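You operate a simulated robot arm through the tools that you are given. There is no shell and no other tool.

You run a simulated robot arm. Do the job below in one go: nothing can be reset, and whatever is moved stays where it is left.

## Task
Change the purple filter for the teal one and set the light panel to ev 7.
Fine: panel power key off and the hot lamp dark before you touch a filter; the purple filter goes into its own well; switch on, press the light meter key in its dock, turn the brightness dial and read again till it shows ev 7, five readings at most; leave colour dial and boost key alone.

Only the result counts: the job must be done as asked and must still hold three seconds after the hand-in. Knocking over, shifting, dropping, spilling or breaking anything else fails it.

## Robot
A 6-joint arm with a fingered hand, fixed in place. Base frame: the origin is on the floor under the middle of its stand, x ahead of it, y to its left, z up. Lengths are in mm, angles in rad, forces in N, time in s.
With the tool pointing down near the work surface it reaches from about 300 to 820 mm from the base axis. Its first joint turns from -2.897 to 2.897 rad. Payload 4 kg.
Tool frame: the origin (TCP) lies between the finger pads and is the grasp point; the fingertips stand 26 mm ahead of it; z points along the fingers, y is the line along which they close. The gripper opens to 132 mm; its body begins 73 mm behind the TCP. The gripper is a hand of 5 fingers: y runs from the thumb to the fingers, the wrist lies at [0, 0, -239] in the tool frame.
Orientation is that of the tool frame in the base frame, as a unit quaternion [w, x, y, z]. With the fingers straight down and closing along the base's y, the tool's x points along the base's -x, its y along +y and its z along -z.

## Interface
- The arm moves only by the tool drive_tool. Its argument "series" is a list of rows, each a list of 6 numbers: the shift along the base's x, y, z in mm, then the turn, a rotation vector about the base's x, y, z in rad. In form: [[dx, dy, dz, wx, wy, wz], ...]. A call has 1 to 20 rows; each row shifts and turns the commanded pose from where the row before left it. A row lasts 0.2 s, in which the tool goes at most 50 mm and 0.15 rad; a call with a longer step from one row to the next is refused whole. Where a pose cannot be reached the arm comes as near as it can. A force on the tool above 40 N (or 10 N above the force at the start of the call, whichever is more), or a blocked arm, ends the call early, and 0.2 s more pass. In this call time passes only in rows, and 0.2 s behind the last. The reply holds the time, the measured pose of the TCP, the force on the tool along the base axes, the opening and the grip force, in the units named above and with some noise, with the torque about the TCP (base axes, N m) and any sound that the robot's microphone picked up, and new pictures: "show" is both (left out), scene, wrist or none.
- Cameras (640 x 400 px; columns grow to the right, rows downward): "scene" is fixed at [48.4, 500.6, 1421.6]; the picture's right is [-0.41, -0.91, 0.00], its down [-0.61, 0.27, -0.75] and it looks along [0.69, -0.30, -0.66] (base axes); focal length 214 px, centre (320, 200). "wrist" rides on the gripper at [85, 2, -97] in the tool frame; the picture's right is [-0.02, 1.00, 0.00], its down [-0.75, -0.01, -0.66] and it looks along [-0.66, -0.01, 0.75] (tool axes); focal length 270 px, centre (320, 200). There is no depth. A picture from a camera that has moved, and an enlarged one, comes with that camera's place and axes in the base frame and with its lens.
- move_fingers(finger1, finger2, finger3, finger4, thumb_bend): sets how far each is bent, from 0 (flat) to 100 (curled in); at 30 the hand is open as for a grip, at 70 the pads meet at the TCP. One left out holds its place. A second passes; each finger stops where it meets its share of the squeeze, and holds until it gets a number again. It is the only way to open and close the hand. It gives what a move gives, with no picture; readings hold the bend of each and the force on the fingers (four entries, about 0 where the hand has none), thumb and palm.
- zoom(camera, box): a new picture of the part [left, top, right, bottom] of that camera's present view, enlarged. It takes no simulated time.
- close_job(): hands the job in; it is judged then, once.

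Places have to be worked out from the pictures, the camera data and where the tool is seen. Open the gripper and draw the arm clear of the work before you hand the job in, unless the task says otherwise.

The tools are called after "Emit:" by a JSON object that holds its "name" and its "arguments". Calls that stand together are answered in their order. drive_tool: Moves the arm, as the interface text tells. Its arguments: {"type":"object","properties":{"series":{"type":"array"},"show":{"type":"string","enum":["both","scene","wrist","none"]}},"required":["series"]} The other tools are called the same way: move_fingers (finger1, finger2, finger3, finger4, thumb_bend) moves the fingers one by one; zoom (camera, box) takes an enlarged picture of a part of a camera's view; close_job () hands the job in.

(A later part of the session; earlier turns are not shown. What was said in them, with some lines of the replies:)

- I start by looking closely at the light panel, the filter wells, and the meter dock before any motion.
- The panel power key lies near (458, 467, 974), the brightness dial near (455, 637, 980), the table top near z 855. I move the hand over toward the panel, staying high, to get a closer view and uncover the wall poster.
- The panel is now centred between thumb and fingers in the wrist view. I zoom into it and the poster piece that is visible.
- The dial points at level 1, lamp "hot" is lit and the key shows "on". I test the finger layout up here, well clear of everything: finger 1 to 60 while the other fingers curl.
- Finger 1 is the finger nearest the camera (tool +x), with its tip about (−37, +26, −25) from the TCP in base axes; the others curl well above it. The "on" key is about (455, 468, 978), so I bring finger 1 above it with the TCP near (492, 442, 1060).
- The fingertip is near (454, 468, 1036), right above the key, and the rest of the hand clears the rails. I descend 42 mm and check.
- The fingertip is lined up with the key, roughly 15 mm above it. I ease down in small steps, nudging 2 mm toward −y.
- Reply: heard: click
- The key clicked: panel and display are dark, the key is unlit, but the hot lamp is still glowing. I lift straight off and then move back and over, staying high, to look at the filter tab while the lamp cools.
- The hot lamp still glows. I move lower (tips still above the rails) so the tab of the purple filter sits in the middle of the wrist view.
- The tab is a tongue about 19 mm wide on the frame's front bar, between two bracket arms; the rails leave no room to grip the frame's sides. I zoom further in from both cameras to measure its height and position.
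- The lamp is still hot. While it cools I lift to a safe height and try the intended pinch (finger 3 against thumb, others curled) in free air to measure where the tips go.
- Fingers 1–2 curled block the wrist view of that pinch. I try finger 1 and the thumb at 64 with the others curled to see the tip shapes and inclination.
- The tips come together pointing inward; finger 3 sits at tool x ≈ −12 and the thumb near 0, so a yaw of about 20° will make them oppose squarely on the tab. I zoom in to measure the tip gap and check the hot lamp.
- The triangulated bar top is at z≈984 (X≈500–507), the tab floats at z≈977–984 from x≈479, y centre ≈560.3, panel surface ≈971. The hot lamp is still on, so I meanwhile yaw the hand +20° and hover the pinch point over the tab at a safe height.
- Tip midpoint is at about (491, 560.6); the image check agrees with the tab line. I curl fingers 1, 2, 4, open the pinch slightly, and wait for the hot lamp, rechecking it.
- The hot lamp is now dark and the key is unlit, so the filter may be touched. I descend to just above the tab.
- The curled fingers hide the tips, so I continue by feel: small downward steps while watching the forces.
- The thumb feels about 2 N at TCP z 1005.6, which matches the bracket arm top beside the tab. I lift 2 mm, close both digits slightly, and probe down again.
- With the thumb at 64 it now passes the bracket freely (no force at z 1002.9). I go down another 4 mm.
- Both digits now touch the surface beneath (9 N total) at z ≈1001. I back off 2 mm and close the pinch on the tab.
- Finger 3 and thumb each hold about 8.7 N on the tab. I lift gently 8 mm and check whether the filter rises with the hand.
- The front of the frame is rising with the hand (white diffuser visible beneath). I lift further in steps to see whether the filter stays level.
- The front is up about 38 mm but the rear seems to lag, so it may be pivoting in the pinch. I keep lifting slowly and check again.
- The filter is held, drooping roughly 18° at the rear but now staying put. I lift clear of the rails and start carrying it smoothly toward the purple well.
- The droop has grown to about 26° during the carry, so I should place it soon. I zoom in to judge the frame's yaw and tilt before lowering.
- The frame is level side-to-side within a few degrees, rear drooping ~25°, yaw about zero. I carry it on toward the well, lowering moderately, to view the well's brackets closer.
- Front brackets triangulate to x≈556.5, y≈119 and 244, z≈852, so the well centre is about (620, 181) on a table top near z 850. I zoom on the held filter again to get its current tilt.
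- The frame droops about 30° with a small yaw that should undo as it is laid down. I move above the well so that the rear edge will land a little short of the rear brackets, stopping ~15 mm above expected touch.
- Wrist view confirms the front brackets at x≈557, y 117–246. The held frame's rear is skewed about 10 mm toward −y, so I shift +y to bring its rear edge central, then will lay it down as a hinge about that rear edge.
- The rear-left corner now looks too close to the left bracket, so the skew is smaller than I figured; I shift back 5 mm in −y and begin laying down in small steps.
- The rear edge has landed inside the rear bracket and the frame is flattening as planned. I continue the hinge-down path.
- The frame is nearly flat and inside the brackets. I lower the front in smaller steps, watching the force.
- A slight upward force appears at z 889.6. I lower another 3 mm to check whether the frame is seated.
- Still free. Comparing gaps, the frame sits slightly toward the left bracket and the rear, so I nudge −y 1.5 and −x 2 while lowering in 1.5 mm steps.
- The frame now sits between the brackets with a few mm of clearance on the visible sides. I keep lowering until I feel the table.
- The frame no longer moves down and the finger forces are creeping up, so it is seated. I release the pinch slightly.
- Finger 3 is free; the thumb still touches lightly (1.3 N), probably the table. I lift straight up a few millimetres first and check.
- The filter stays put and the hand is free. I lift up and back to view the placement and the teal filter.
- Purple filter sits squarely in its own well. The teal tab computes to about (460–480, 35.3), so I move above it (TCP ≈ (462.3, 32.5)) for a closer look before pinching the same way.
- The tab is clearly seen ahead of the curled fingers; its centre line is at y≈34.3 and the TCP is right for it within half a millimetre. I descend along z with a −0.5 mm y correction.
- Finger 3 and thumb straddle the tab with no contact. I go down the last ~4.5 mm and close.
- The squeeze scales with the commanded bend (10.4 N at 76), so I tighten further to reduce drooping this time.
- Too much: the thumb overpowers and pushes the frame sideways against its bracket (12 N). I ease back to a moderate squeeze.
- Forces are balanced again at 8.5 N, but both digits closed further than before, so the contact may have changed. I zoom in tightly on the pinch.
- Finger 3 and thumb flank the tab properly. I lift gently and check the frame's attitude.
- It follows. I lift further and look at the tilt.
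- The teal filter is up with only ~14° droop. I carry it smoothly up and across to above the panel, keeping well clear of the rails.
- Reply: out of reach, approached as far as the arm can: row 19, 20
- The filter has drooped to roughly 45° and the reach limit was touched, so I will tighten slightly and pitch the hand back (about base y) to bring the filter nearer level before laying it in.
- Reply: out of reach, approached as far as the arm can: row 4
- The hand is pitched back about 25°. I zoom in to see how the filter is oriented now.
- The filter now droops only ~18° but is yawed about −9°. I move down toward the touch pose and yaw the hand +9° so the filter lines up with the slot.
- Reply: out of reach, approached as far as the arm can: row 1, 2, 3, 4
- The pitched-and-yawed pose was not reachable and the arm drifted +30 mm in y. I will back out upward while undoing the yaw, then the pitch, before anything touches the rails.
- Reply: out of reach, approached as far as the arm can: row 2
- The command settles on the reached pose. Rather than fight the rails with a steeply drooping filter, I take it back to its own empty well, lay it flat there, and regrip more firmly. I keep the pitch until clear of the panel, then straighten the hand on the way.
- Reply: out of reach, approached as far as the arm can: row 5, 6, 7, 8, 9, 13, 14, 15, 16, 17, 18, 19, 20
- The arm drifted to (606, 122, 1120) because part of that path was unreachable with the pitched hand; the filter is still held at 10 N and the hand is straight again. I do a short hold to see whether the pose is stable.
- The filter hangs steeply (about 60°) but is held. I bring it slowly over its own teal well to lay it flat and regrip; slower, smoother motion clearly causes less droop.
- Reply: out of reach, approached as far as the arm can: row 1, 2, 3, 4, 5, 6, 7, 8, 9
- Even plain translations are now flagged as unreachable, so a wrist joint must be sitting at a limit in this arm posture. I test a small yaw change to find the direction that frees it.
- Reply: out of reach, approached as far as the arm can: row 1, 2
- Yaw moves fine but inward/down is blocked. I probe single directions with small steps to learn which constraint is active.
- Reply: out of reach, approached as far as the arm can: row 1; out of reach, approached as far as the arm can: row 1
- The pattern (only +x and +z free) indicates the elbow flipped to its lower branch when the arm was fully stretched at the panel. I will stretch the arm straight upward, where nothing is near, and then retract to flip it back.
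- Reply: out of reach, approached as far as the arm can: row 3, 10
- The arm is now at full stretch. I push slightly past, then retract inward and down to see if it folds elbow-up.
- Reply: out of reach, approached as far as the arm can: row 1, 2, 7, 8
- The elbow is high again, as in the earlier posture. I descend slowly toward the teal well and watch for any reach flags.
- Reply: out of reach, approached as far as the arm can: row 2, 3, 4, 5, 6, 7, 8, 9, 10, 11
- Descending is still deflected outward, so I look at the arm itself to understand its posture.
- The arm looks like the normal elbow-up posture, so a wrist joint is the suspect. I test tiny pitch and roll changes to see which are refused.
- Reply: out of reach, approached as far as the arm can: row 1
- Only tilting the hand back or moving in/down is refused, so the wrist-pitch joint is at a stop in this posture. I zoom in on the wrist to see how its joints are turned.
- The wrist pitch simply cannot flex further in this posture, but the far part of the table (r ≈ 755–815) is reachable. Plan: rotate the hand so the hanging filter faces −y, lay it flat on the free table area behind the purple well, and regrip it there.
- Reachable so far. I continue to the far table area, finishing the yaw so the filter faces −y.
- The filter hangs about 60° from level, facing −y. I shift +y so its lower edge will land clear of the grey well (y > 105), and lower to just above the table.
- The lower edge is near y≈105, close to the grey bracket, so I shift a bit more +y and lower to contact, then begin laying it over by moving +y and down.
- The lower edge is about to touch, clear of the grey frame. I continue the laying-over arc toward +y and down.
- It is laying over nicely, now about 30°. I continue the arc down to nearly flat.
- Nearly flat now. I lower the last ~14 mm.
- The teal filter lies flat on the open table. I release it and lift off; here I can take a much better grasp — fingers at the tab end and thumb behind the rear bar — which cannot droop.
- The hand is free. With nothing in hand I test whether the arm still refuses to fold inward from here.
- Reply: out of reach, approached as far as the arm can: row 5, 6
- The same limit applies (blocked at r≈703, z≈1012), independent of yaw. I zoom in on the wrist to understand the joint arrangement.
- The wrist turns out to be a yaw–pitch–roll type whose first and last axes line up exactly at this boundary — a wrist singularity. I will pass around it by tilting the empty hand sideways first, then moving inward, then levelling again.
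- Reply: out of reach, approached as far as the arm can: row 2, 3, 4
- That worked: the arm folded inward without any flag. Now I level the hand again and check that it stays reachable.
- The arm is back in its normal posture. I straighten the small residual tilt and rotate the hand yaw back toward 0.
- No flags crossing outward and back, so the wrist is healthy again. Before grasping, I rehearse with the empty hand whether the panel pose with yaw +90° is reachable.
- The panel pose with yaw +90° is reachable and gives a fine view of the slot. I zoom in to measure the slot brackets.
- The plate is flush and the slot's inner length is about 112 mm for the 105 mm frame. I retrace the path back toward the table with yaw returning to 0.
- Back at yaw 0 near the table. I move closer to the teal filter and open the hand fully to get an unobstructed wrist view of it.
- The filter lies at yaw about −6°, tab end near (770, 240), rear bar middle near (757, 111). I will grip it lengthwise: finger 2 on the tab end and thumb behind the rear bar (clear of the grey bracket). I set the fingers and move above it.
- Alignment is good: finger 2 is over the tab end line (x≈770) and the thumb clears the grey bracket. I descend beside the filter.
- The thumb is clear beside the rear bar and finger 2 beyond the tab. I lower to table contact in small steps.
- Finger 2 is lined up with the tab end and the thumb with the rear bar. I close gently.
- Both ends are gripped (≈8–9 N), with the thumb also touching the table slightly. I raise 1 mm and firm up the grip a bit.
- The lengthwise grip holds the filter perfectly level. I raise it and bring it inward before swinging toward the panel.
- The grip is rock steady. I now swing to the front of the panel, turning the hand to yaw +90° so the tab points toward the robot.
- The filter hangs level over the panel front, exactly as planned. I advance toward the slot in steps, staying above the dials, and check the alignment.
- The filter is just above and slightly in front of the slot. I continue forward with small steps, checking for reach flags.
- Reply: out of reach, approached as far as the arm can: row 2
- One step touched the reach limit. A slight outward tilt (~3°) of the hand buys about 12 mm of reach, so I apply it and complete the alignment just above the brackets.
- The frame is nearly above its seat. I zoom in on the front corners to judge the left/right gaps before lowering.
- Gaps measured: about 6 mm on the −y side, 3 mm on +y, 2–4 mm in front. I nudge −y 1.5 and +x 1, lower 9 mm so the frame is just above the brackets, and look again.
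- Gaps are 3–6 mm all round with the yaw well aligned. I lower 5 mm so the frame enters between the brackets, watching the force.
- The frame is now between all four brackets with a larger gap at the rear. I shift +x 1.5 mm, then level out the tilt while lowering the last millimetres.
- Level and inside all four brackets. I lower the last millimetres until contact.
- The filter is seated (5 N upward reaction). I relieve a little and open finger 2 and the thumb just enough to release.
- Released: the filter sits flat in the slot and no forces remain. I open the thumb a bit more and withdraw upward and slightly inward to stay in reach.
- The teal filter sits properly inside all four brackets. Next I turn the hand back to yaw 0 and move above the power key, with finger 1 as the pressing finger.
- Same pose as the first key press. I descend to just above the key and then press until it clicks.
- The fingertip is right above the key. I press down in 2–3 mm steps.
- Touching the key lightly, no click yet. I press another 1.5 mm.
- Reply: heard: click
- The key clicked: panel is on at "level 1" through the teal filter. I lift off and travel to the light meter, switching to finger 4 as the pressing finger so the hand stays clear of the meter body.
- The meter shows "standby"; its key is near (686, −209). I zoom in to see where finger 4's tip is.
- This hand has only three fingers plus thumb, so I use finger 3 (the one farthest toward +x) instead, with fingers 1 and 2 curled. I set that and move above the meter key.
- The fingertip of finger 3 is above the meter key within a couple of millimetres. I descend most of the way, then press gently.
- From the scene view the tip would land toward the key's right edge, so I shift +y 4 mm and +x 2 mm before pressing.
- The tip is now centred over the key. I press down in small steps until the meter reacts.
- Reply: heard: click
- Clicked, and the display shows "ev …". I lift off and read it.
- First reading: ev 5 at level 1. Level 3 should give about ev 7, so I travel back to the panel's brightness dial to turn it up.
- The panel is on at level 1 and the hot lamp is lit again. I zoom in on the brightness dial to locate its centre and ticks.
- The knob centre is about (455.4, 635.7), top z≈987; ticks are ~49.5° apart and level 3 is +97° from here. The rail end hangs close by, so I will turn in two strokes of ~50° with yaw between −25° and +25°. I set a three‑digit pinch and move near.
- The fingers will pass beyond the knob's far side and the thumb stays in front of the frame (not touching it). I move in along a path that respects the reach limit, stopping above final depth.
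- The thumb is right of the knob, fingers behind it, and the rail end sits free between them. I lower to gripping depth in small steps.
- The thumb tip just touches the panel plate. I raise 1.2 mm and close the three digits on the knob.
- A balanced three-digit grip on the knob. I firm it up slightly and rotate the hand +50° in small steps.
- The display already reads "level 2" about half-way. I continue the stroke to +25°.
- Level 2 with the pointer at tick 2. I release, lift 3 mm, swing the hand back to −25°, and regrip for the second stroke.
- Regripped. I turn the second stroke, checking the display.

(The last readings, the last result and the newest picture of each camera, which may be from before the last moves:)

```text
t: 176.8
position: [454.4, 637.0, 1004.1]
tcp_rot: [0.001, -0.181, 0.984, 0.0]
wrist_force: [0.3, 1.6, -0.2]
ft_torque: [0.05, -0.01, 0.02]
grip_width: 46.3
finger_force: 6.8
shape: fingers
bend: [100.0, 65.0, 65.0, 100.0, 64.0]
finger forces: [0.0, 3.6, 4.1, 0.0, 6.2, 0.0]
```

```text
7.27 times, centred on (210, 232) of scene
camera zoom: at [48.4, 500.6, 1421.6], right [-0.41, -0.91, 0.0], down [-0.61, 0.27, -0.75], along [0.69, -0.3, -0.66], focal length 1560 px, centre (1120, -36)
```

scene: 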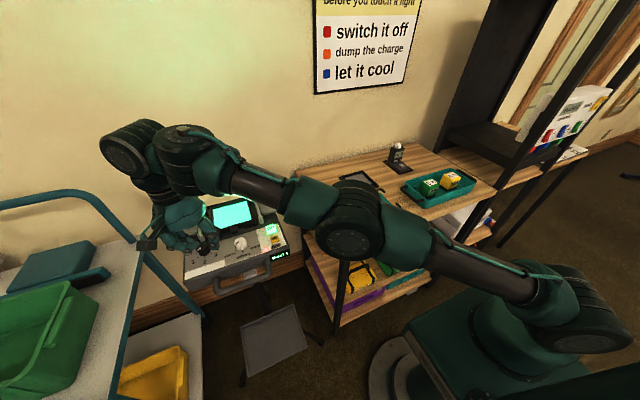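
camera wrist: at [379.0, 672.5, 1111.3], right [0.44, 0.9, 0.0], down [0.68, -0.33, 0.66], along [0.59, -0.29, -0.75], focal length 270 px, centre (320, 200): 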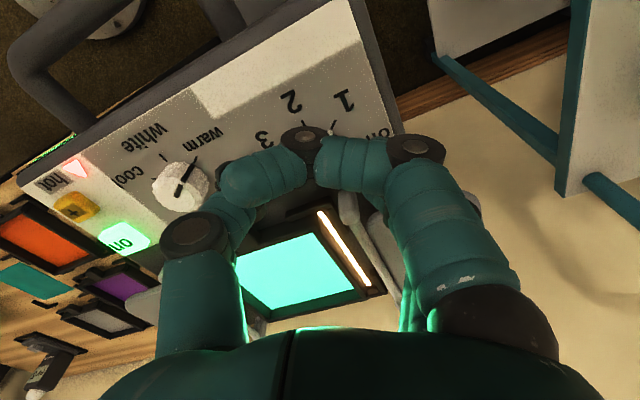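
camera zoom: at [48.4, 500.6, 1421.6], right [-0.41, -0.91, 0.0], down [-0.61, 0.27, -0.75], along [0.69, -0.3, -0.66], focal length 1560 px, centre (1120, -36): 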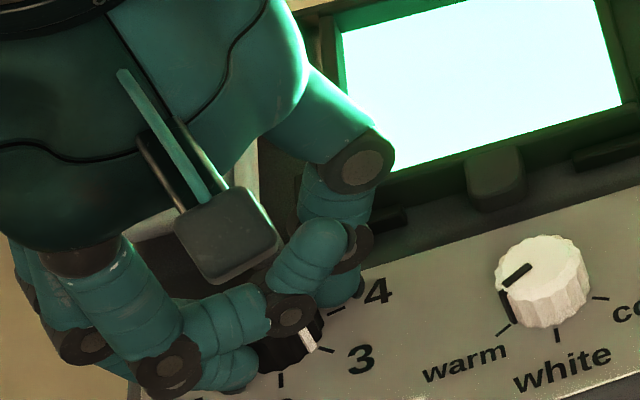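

Display says "level 3" with the pointer almost at tick 3. I add a little more to centre it, then release and withdraw upward/inward.

Emit:
{"name": "drive_tool", "arguments": {"series": [[0, 0, 0, 0, 0, 0.08]], "show": "none"}}

Emit:
{"name": "move_fingers", "arguments": {"finger2": 57, "finger3": 57, "thumb_bend": 56}}

Emit:
{"name": "drive_tool", "arguments": {"series": [[0, 0, 4, 0, 0, 0], [-1, -1, 6, 0, 0, -0.1], [-3, -4, 10, 0, 0, -0.12], [-5, -7, 10, 0, 0, -0.12], [-8, -12, 12, 0, 0, -0.1], [-10, -16, 12, 0, 0, 0], [-10, -16, 12, 0, 0, 0]], "show": "both"}}

Emit:
{"name": "zoom", "arguments": {"camera": "scene", "box": [170, 190, 300, 290]}}

```text
t: 177.2
position: [455.3, 636.2, 1002.9]
tcp_rot: [0.0, -0.221, 0.975, 0.0]
wrist_force: [-0.3, 1.4, -0.7]
ft_torque: [0.05, -0.01, 0.0]
grip_width: 46.7
finger_force: 6.4
shape: fingers
bend: [100.0, 65.0, 65.0, 100.0, 64.0]
finger forces: [0.1, 3.9, 4.0, 0.0, 6.0, 0.0]
```

```text
t: 178.2
position: [455.5, 636.6, 1003.3]
tcp_rot: [0.0, -0.22, 0.976, 0.0]
wrist_force: [0.5, 0.4, 0.3]
ft_torque: [-0.01, 0.01, 0.0]
grip_width: 49.6
finger_force: 0.1
shape: fingers
bend: [100.0, 56.0, 56.0, 100.0, 56.0]
finger forces: [0.0, 0.0, 0.0, 0.0, 0.1, 0.0]
```

```text
t: 179.8
position: [417.5, 578.9, 1071.2]
tcp_rot: [0.001, -0.001, 1.0, 0.0]
wrist_force: [-0.4, -0.5, -1.2]
ft_torque: [0.0, -0.02, 0.01]
grip_width: 49.5
finger_force: 0.0
shape: fingers
bend: [100.0, 56.0, 56.0, 100.0, 56.0]
finger forces: [0.0, 0.1, 0.0, 0.1, 0.0, 0.0]
camera wrist: at [333.9, 580.6, 1165.7], right [0.02, 1.0, 0.0], down [0.75, -0.01, 0.66], along [0.66, -0.01, -0.75], focal length 270 px, centre (320, 200)
```

scene: 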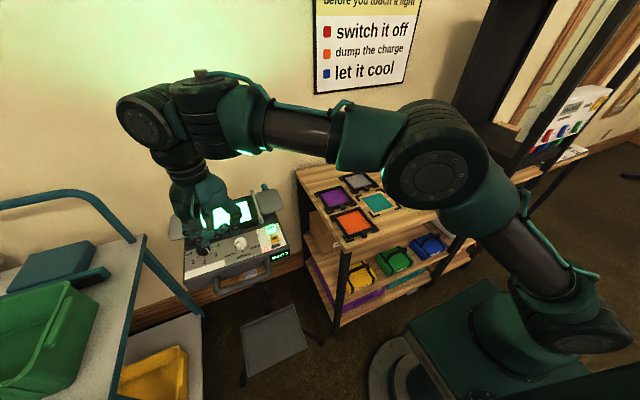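
wrist: 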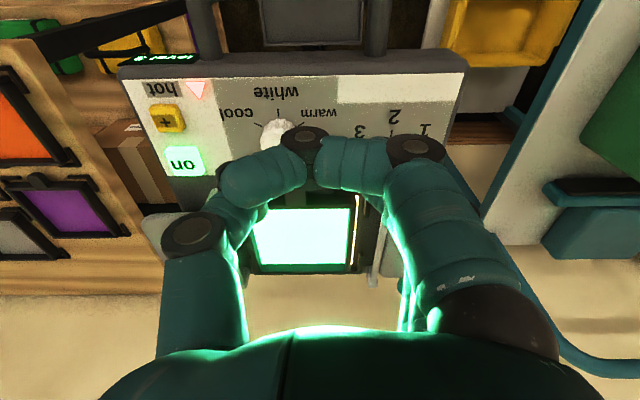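

```text
4.00 times, centred on (235, 240) of scene
camera zoom: at [48.4, 500.6, 1421.6], right [-0.41, -0.91, 0.0], down [-0.61, 0.27, -0.75], along [0.69, -0.3, -0.66], focal length 858 px, centre (660, 40)
```

zoom: 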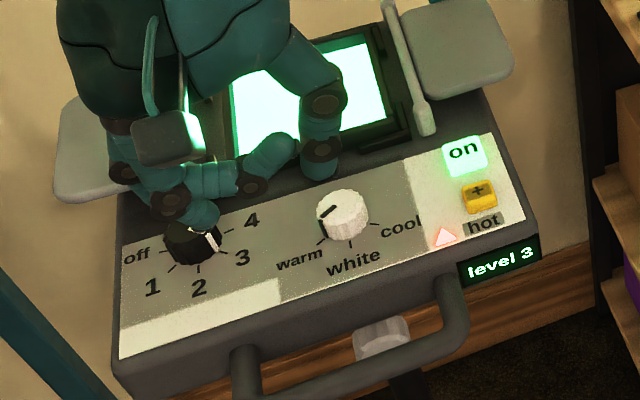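

Level 3 holds after release; colour dial and boost untouched. I go back to the light meter for the second reading.

Emit:
{"name": "move_fingers", "arguments": {"finger1": 100, "finger2": 100, "finger3": 60, "finger4": 100, "thumb_bend": 30}}

Emit:
{"name": "drive_tool", "arguments": {"series": [[8, -25, 8, 0, 0, 0], [11, -35, 8, 0, 0, 0], [14, -42, 0, 0, 0, 0], [15, -46, 0, 0, 0, 0], [15, -46, 0, 0, 0, 0], [15, -46, 0, 0, 0, 0], [15, -46, 0, 0, 0, 0], [15, -46, 0, 0, 0, 0], [15, -46, 0, 0, 0, 0], [15, -46, 0, 0, 0, 0], [15, -46, 0, 0, 0, 0], [15, -46, 0, 0, 0, 0], [15, -46, 0, 0, 0, 0], [14, -46, 0, 0, 0, 0], [14, -46, 0, 0, 0, 0], [14, -46, 0, 0, 0, 0], [14, -42, -10, 0, 0, 0], [12, -36, -25, 0, 0, 0], [6, -22, -35, 0, 0, 0], [0.5, -9, -35, 0, 0, 0]], "show": "both"}}

Emit:
{"name": "zoom", "arguments": {"camera": "scene", "box": [375, 120, 435, 180]}}

```text
t: 180.8
position: [418.7, 578.9, 1069.9]
tcp_rot: [0.0, -0.002, 1.0, 0.0]
wrist_force: [-0.1, 0.0, -0.3]
ft_torque: [-0.02, 0.02, 0.01]
grip_width: 64.5
finger_force: 0.0
shape: fingers
bend: [100.0, 100.0, 60.0, 100.0, 30.0]
finger forces: [0.1, 0.1, 0.0, 0.1, 0.1, 0.0]
```

```text
t: 185.0
position: [675.1, -230.4, 980.2]
tcp_rot: [0.0, -0.001, 1.0, 0.0]
wrist_force: [0.6, -0.6, 0.1]
ft_torque: [0.02, -0.03, -0.03]
grip_width: 64.8
finger_force: 0.1
shape: fingers
bend: [100.0, 100.0, 60.0, 100.0, 30.0]
finger forces: [0.1, 0.1, 0.1, 0.0, 0.1, 0.0]
camera wrist: at [590.9, -228.4, 1076.2], right [0.02, 1.0, 0.0], down [0.75, -0.01, 0.66], along [0.66, -0.01, -0.75], focal length 270 px, centre (320, 200)
```

scene: 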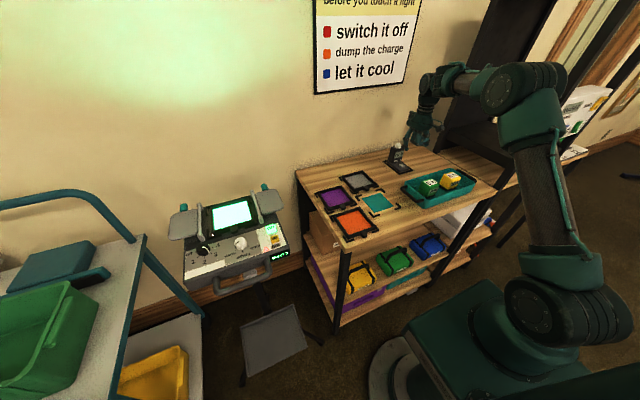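
wrist: 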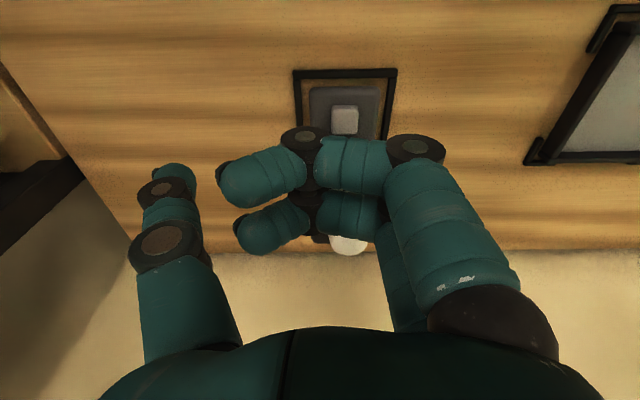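

```text
6.67 times, centred on (405, 150) of scene
camera zoom: at [48.4, 500.6, 1421.6], right [-0.41, -0.91, 0.0], down [-0.61, 0.27, -0.75], along [0.69, -0.3, -0.66], focal length 1430 px, centre (-247, 533)
```

zoom: 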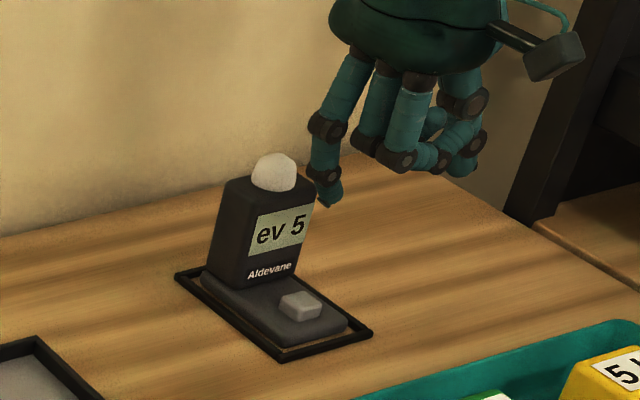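

In place above the meter key as before. I descend and press it again.

Emit:
{"name": "drive_tool", "arguments": {"series": [[0.5, -0.5, -18, 0, 0, 0], [0, 0, -20, 0, 0, 0], [0, 0, -18, 0, 0, 0], [0, 0, -12, 0, 0, 0], [0, 0, -5, 0, 0, 0]], "show": "none"}}

Emit:
{"name": "zoom", "arguments": {"camera": "scene", "box": [375, 130, 435, 180]}}

```text
t: 186.2
position: [675.9, -228.4, 907.2]
tcp_rot: [0.0, -0.002, 1.0, 0.0]
wrist_force: [0.1, 0.2, 0.0]
ft_torque: [0.02, 0.02, 0.02]
grip_width: 65.2
finger_force: 0.0
shape: fingers
bend: [100.0, 100.0, 60.0, 100.0, 30.0]
finger forces: [0.0, 0.0, 0.0, 0.0, 0.0, 0.1]
```

```text
8.00 times, centred on (405, 155) of scene
camera zoom: at [48.4, 500.6, 1421.6], right [-0.41, -0.91, 0.0], down [-0.61, 0.27, -0.75], along [0.69, -0.3, -0.66], focal length 1716 px, centre (-360, 560)
```

zoom: 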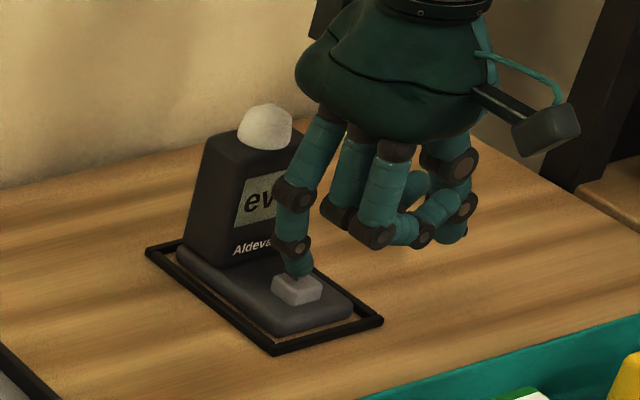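

Emit:
{"name": "drive_tool", "arguments": {"series": [[0, 0, -2, 0, 0, 0], [0, 0, -2, 0, 0, 0], [0, 0, -1, 0, 0, 0]], "show": "none"}}

```text
t: 187.0
position: [676.2, -230.3, 903.4]
tcp_rot: [0.001, -0.001, 1.0, 0.0]
wrist_force: [-0.5, 0.6, 1.6]
ft_torque: [0.05, -0.04, -0.01]
grip_width: 64.7
finger_force: 0.5
shape: fingers
bend: [100.0, 100.0, 60.0, 100.0, 30.0]
finger forces: [0.0, 0.0, 1.1, 0.0, 0.0, 0.0]
```

Light contact (1.1 N), no click yet; I press 1.5 mm more.

Emit:
{"name": "drive_tool", "arguments": {"series": [[0, 0, -1.5, 0, 0, 0]], "show": "none"}}

```text
t: 187.4
position: [677.3, -229.3, 901.7]
tcp_rot: [0.0, -0.001, 1.0, 0.001]
wrist_force: [-0.7, 0.2, 2.3]
ft_torque: [0.03, -0.02, -0.01]
grip_width: 64.8
finger_force: 1.4
shape: fingers
bend: [100.0, 100.0, 60.0, 100.0, 30.0]
finger forces: [0.0, 0.0, 2.0, 0.1, 0.1, 0.0]
heard: click
```

It clicked. I lift straight off and read the display.

Emit:
{"name": "drive_tool", "arguments": {"series": [[0, 0, 8, 0, 0, 0], [0, 0, 25, 0, 0, 0], [-10, -20, 25, 0, 0, 0]], "show": "none"}}

Emit:
{"name": "zoom", "arguments": {"camera": "scene", "box": [375, 130, 435, 180]}}

Emit:
{"name": "zoom", "arguments": {"camera": "scene", "box": [170, 170, 300, 290]}}

Emit:
{"name": "zoom", "arguments": {"camera": "scene", "box": [290, 150, 420, 260]}}

```text
t: 188.2
position: [666.2, -249.5, 958.9]
tcp_rot: [-0.001, -0.002, 1.0, 0.0]
wrist_force: [0.8, -0.1, -1.3]
ft_torque: [-0.04, 0.01, 0.01]
grip_width: 64.5
finger_force: 0.0
shape: fingers
bend: [100.0, 100.0, 60.0, 100.0, 30.0]
finger forces: [0.1, 0.1, 0.1, 0.0, 0.1, 0.1]
```

```text
8.00 times, centred on (405, 155) of scene
camera zoom: at [48.4, 500.6, 1421.6], right [-0.41, -0.91, 0.0], down [-0.61, 0.27, -0.75], along [0.69, -0.3, -0.66], focal length 1716 px, centre (-360, 560)
```

zoom: 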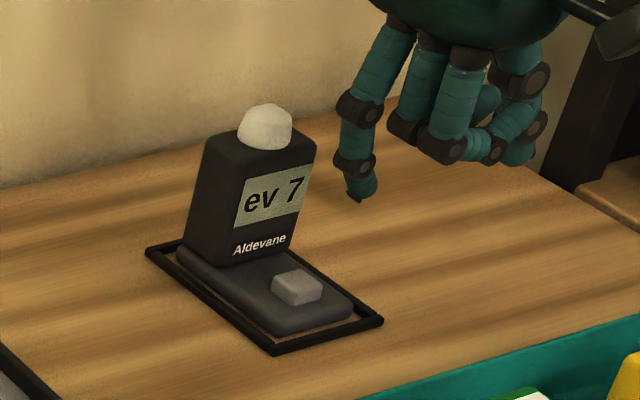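

```text
3.33 times, centred on (235, 230) of scene
camera zoom: at [48.4, 500.6, 1421.6], right [-0.41, -0.91, 0.0], down [-0.61, 0.27, -0.75], along [0.69, -0.3, -0.66], focal length 715 px, centre (603, 100)
```

zoom: 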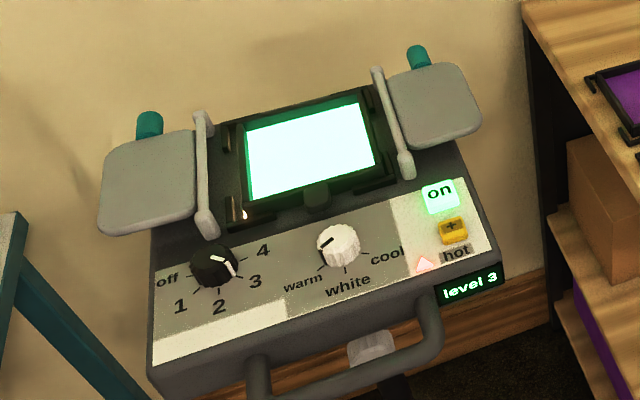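

```text
3.64 times, centred on (355, 205) of scene
camera zoom: at [48.4, 500.6, 1421.6], right [-0.41, -0.91, 0.0], down [-0.61, 0.27, -0.75], along [0.69, -0.3, -0.66], focal length 780 px, centre (193, 182)
```

zoom: 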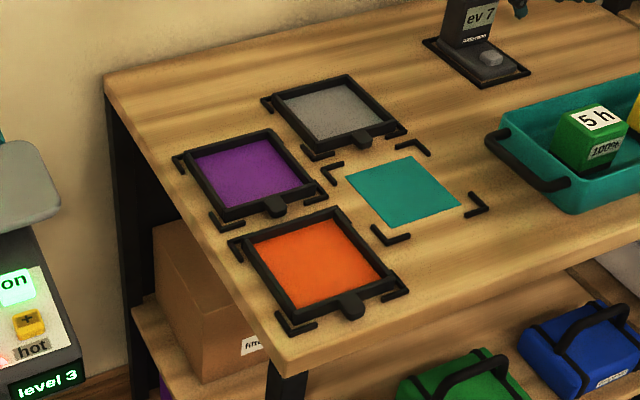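

The meter reads ev 7 with only two readings. I check the teal filter's seating once more closely before withdrawing.

Emit:
{"name": "zoom", "arguments": {"camera": "scene", "box": [205, 185, 265, 235]}}

Emit:
{"name": "zoom", "arguments": {"camera": "scene", "box": [205, 205, 240, 235]}}

Emit:
{"name": "zoom", "arguments": {"camera": "scene", "box": [235, 190, 270, 220]}}

```text
8.00 times, centred on (235, 210) of scene
camera zoom: at [48.4, 500.6, 1421.6], right [-0.41, -0.91, 0.0], down [-0.61, 0.27, -0.75], along [0.69, -0.3, -0.66], focal length 1716 px, centre (1000, 120)
```

zoom: 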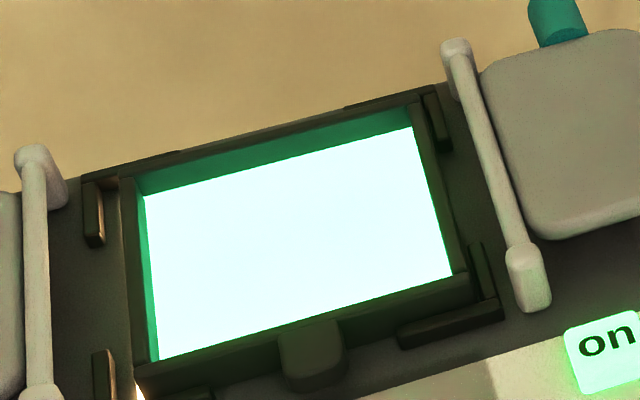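

```text
13.33 times, centred on (222, 220) of scene
camera zoom: at [48.4, 500.6, 1421.6], right [-0.41, -0.91, 0.0], down [-0.61, 0.27, -0.75], along [0.69, -0.3, -0.66], focal length 2860 px, centre (1620, -67)
```

zoom: 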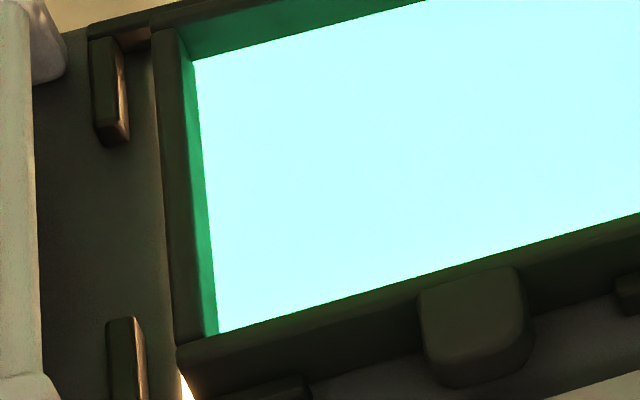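

```text
13.33 times, centred on (252, 205) of scene
camera zoom: at [48.4, 500.6, 1421.6], right [-0.41, -0.91, 0.0], down [-0.61, 0.27, -0.75], along [0.69, -0.3, -0.66], focal length 2860 px, centre (1220, 133)
```

zoom: 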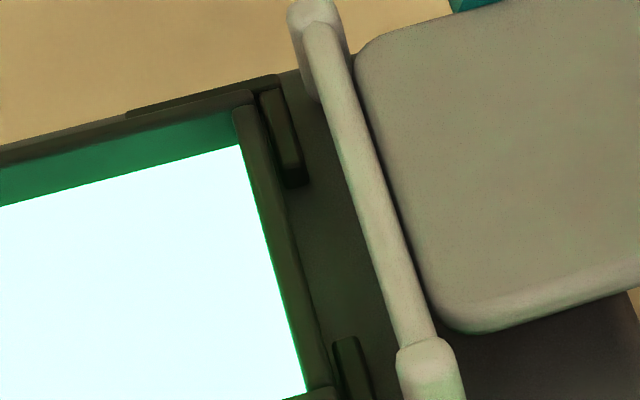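

Seated flat inside all brackets. I raise the arm, open the hand and park it clear of everything near the starting pose.

Emit:
{"name": "drive_tool", "arguments": {"series": [[-5, 10, 35, 0, 0, 0], [-8, 15, 40, 0, 0, 0], [-12, 20, 40, 0, 0, 0], [-15, 28, 35, 0, 0, 0], [-18, 34, 25, 0, 0, 0], [-20, 38, 15, 0, 0, 0], [-20, 40, 10, 0, 0, 0], [-20, 40, 10, 0, 0, 0], [-20, 40, 10, 0, 0, 0], [-20, 40, 10, 0, 0, 0], [-20, 40, 10, 0, 0, 0], [-20, 40, 10, 0, 0, 0], [-20, 30, 10, 0, 0, 0], [-15, 20, 10, 0, 0, 0]], "show": "none"}}

Emit:
{"name": "move_fingers", "arguments": {"finger1": 30, "finger2": 30, "finger3": 30, "finger4": 30, "thumb_bend": 30}}

Emit:
{"name": "drive_tool", "arguments": {"series": [[0, 0, 0, 0, 0, 0]], "show": "both"}}

Emit:
{"name": "zoom", "arguments": {"camera": "scene", "box": [160, 150, 480, 300]}}

```text
t: 191.2
position: [432.3, 187.0, 1230.5]
tcp_rot: [-0.001, -0.001, 1.0, 0.0]
wrist_force: [-0.2, 0.4, 0.0]
ft_torque: [-0.01, 0.01, 0.02]
grip_width: 64.6
finger_force: 0.0
shape: fingers
bend: [100.0, 100.0, 60.0, 100.0, 30.0]
finger forces: [0.1, 0.1, 0.0, 0.0, 0.0, 0.1]
```

```text
t: 192.2
position: [433.2, 185.2, 1230.1]
tcp_rot: [-0.001, -0.003, 1.0, 0.0]
wrist_force: [0.0, 0.6, -0.1]
ft_torque: [0.0, -0.01, -0.01]
grip_width: 138.4
finger_force: 0.1
shape: fingers
bend: [30.0, 30.0, 30.0, 30.0, 30.0]
finger forces: [0.1, 0.1, 0.0, 0.0, 0.0, 0.0]
```

```text
t: 192.6
position: [432.6, 186.0, 1229.2]
tcp_rot: [0.0, -0.002, 1.0, 0.001]
wrist_force: [-0.4, 0.1, 0.3]
ft_torque: [0.01, -0.01, 0.0]
grip_width: 138.1
finger_force: 0.1
shape: fingers
bend: [30.0, 30.0, 30.0, 30.0, 30.0]
finger forces: [0.0, 0.0, 0.1, 0.1, 0.0, 0.1]
camera wrist: at [348.5, 186.5, 1325.2], right [0.02, 1.0, 0.0], down [0.75, -0.01, 0.66], along [0.66, -0.01, -0.75], focal length 270 px, centre (320, 200)
```

scene: 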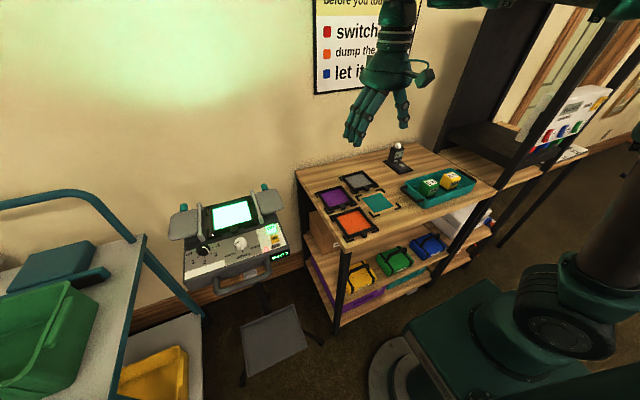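
wrist: 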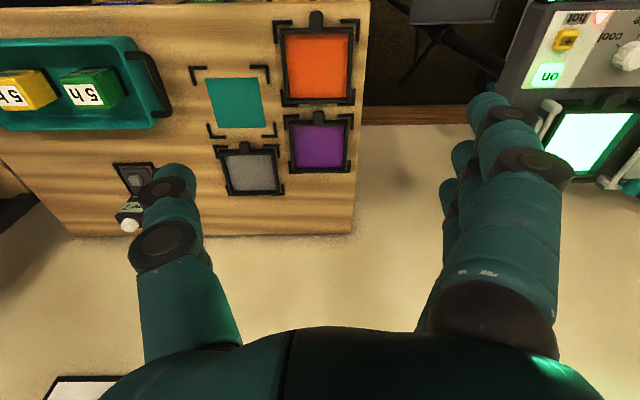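

```text
2.00 times, centred on (320, 225) of scene
camera zoom: at [48.4, 500.6, 1421.6], right [-0.41, -0.91, 0.0], down [-0.61, 0.27, -0.75], along [0.69, -0.3, -0.66], focal length 429 px, centre (320, 150)
```

zoom: 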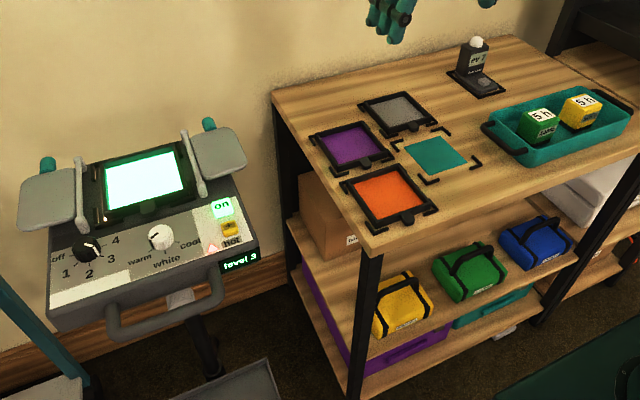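

Everything is as asked: the purple filter is in its own well and the teal filter is in the panel. The panel is on at level 3 and the meter reads ev 7 after two readings. I left the colour dial and boost key alone, and the hand is open and clear. I hand the job in.

Emit:
{"name": "close_job", "arguments": {}}

```text
The job is handed in.
```

The filters are swapped and the light panel now reads ev 7. I've handed the job in, but no verdict has come back yet.

- **Safety:** I switched the panel off and waited until the hot lamp was dark before touching any filter.
- **Purple filter:** it is back in its own well.
- **Teal filter:** it lies flat in the panel slot, inside all four brackets. It sits about 3 mm off centre, so a thin strip of light shows along one edge. I left it because the hot lamp was lit again by then.
- **Brightness:** the first reading was ev 5 at level 1. I turned the dial to level 3 and the second reading was ev 7, so two of the five readings were used.
- **Left alone:** I did not touch the colour dial or the boost key. From the last pictures, nothing else was moved or knocked over.

My first grip on the teal filter let it swing down. I set it on the free part of the table, took a firmer grip and carried it over level.

The hand is open and the arm is parked clear of the work.
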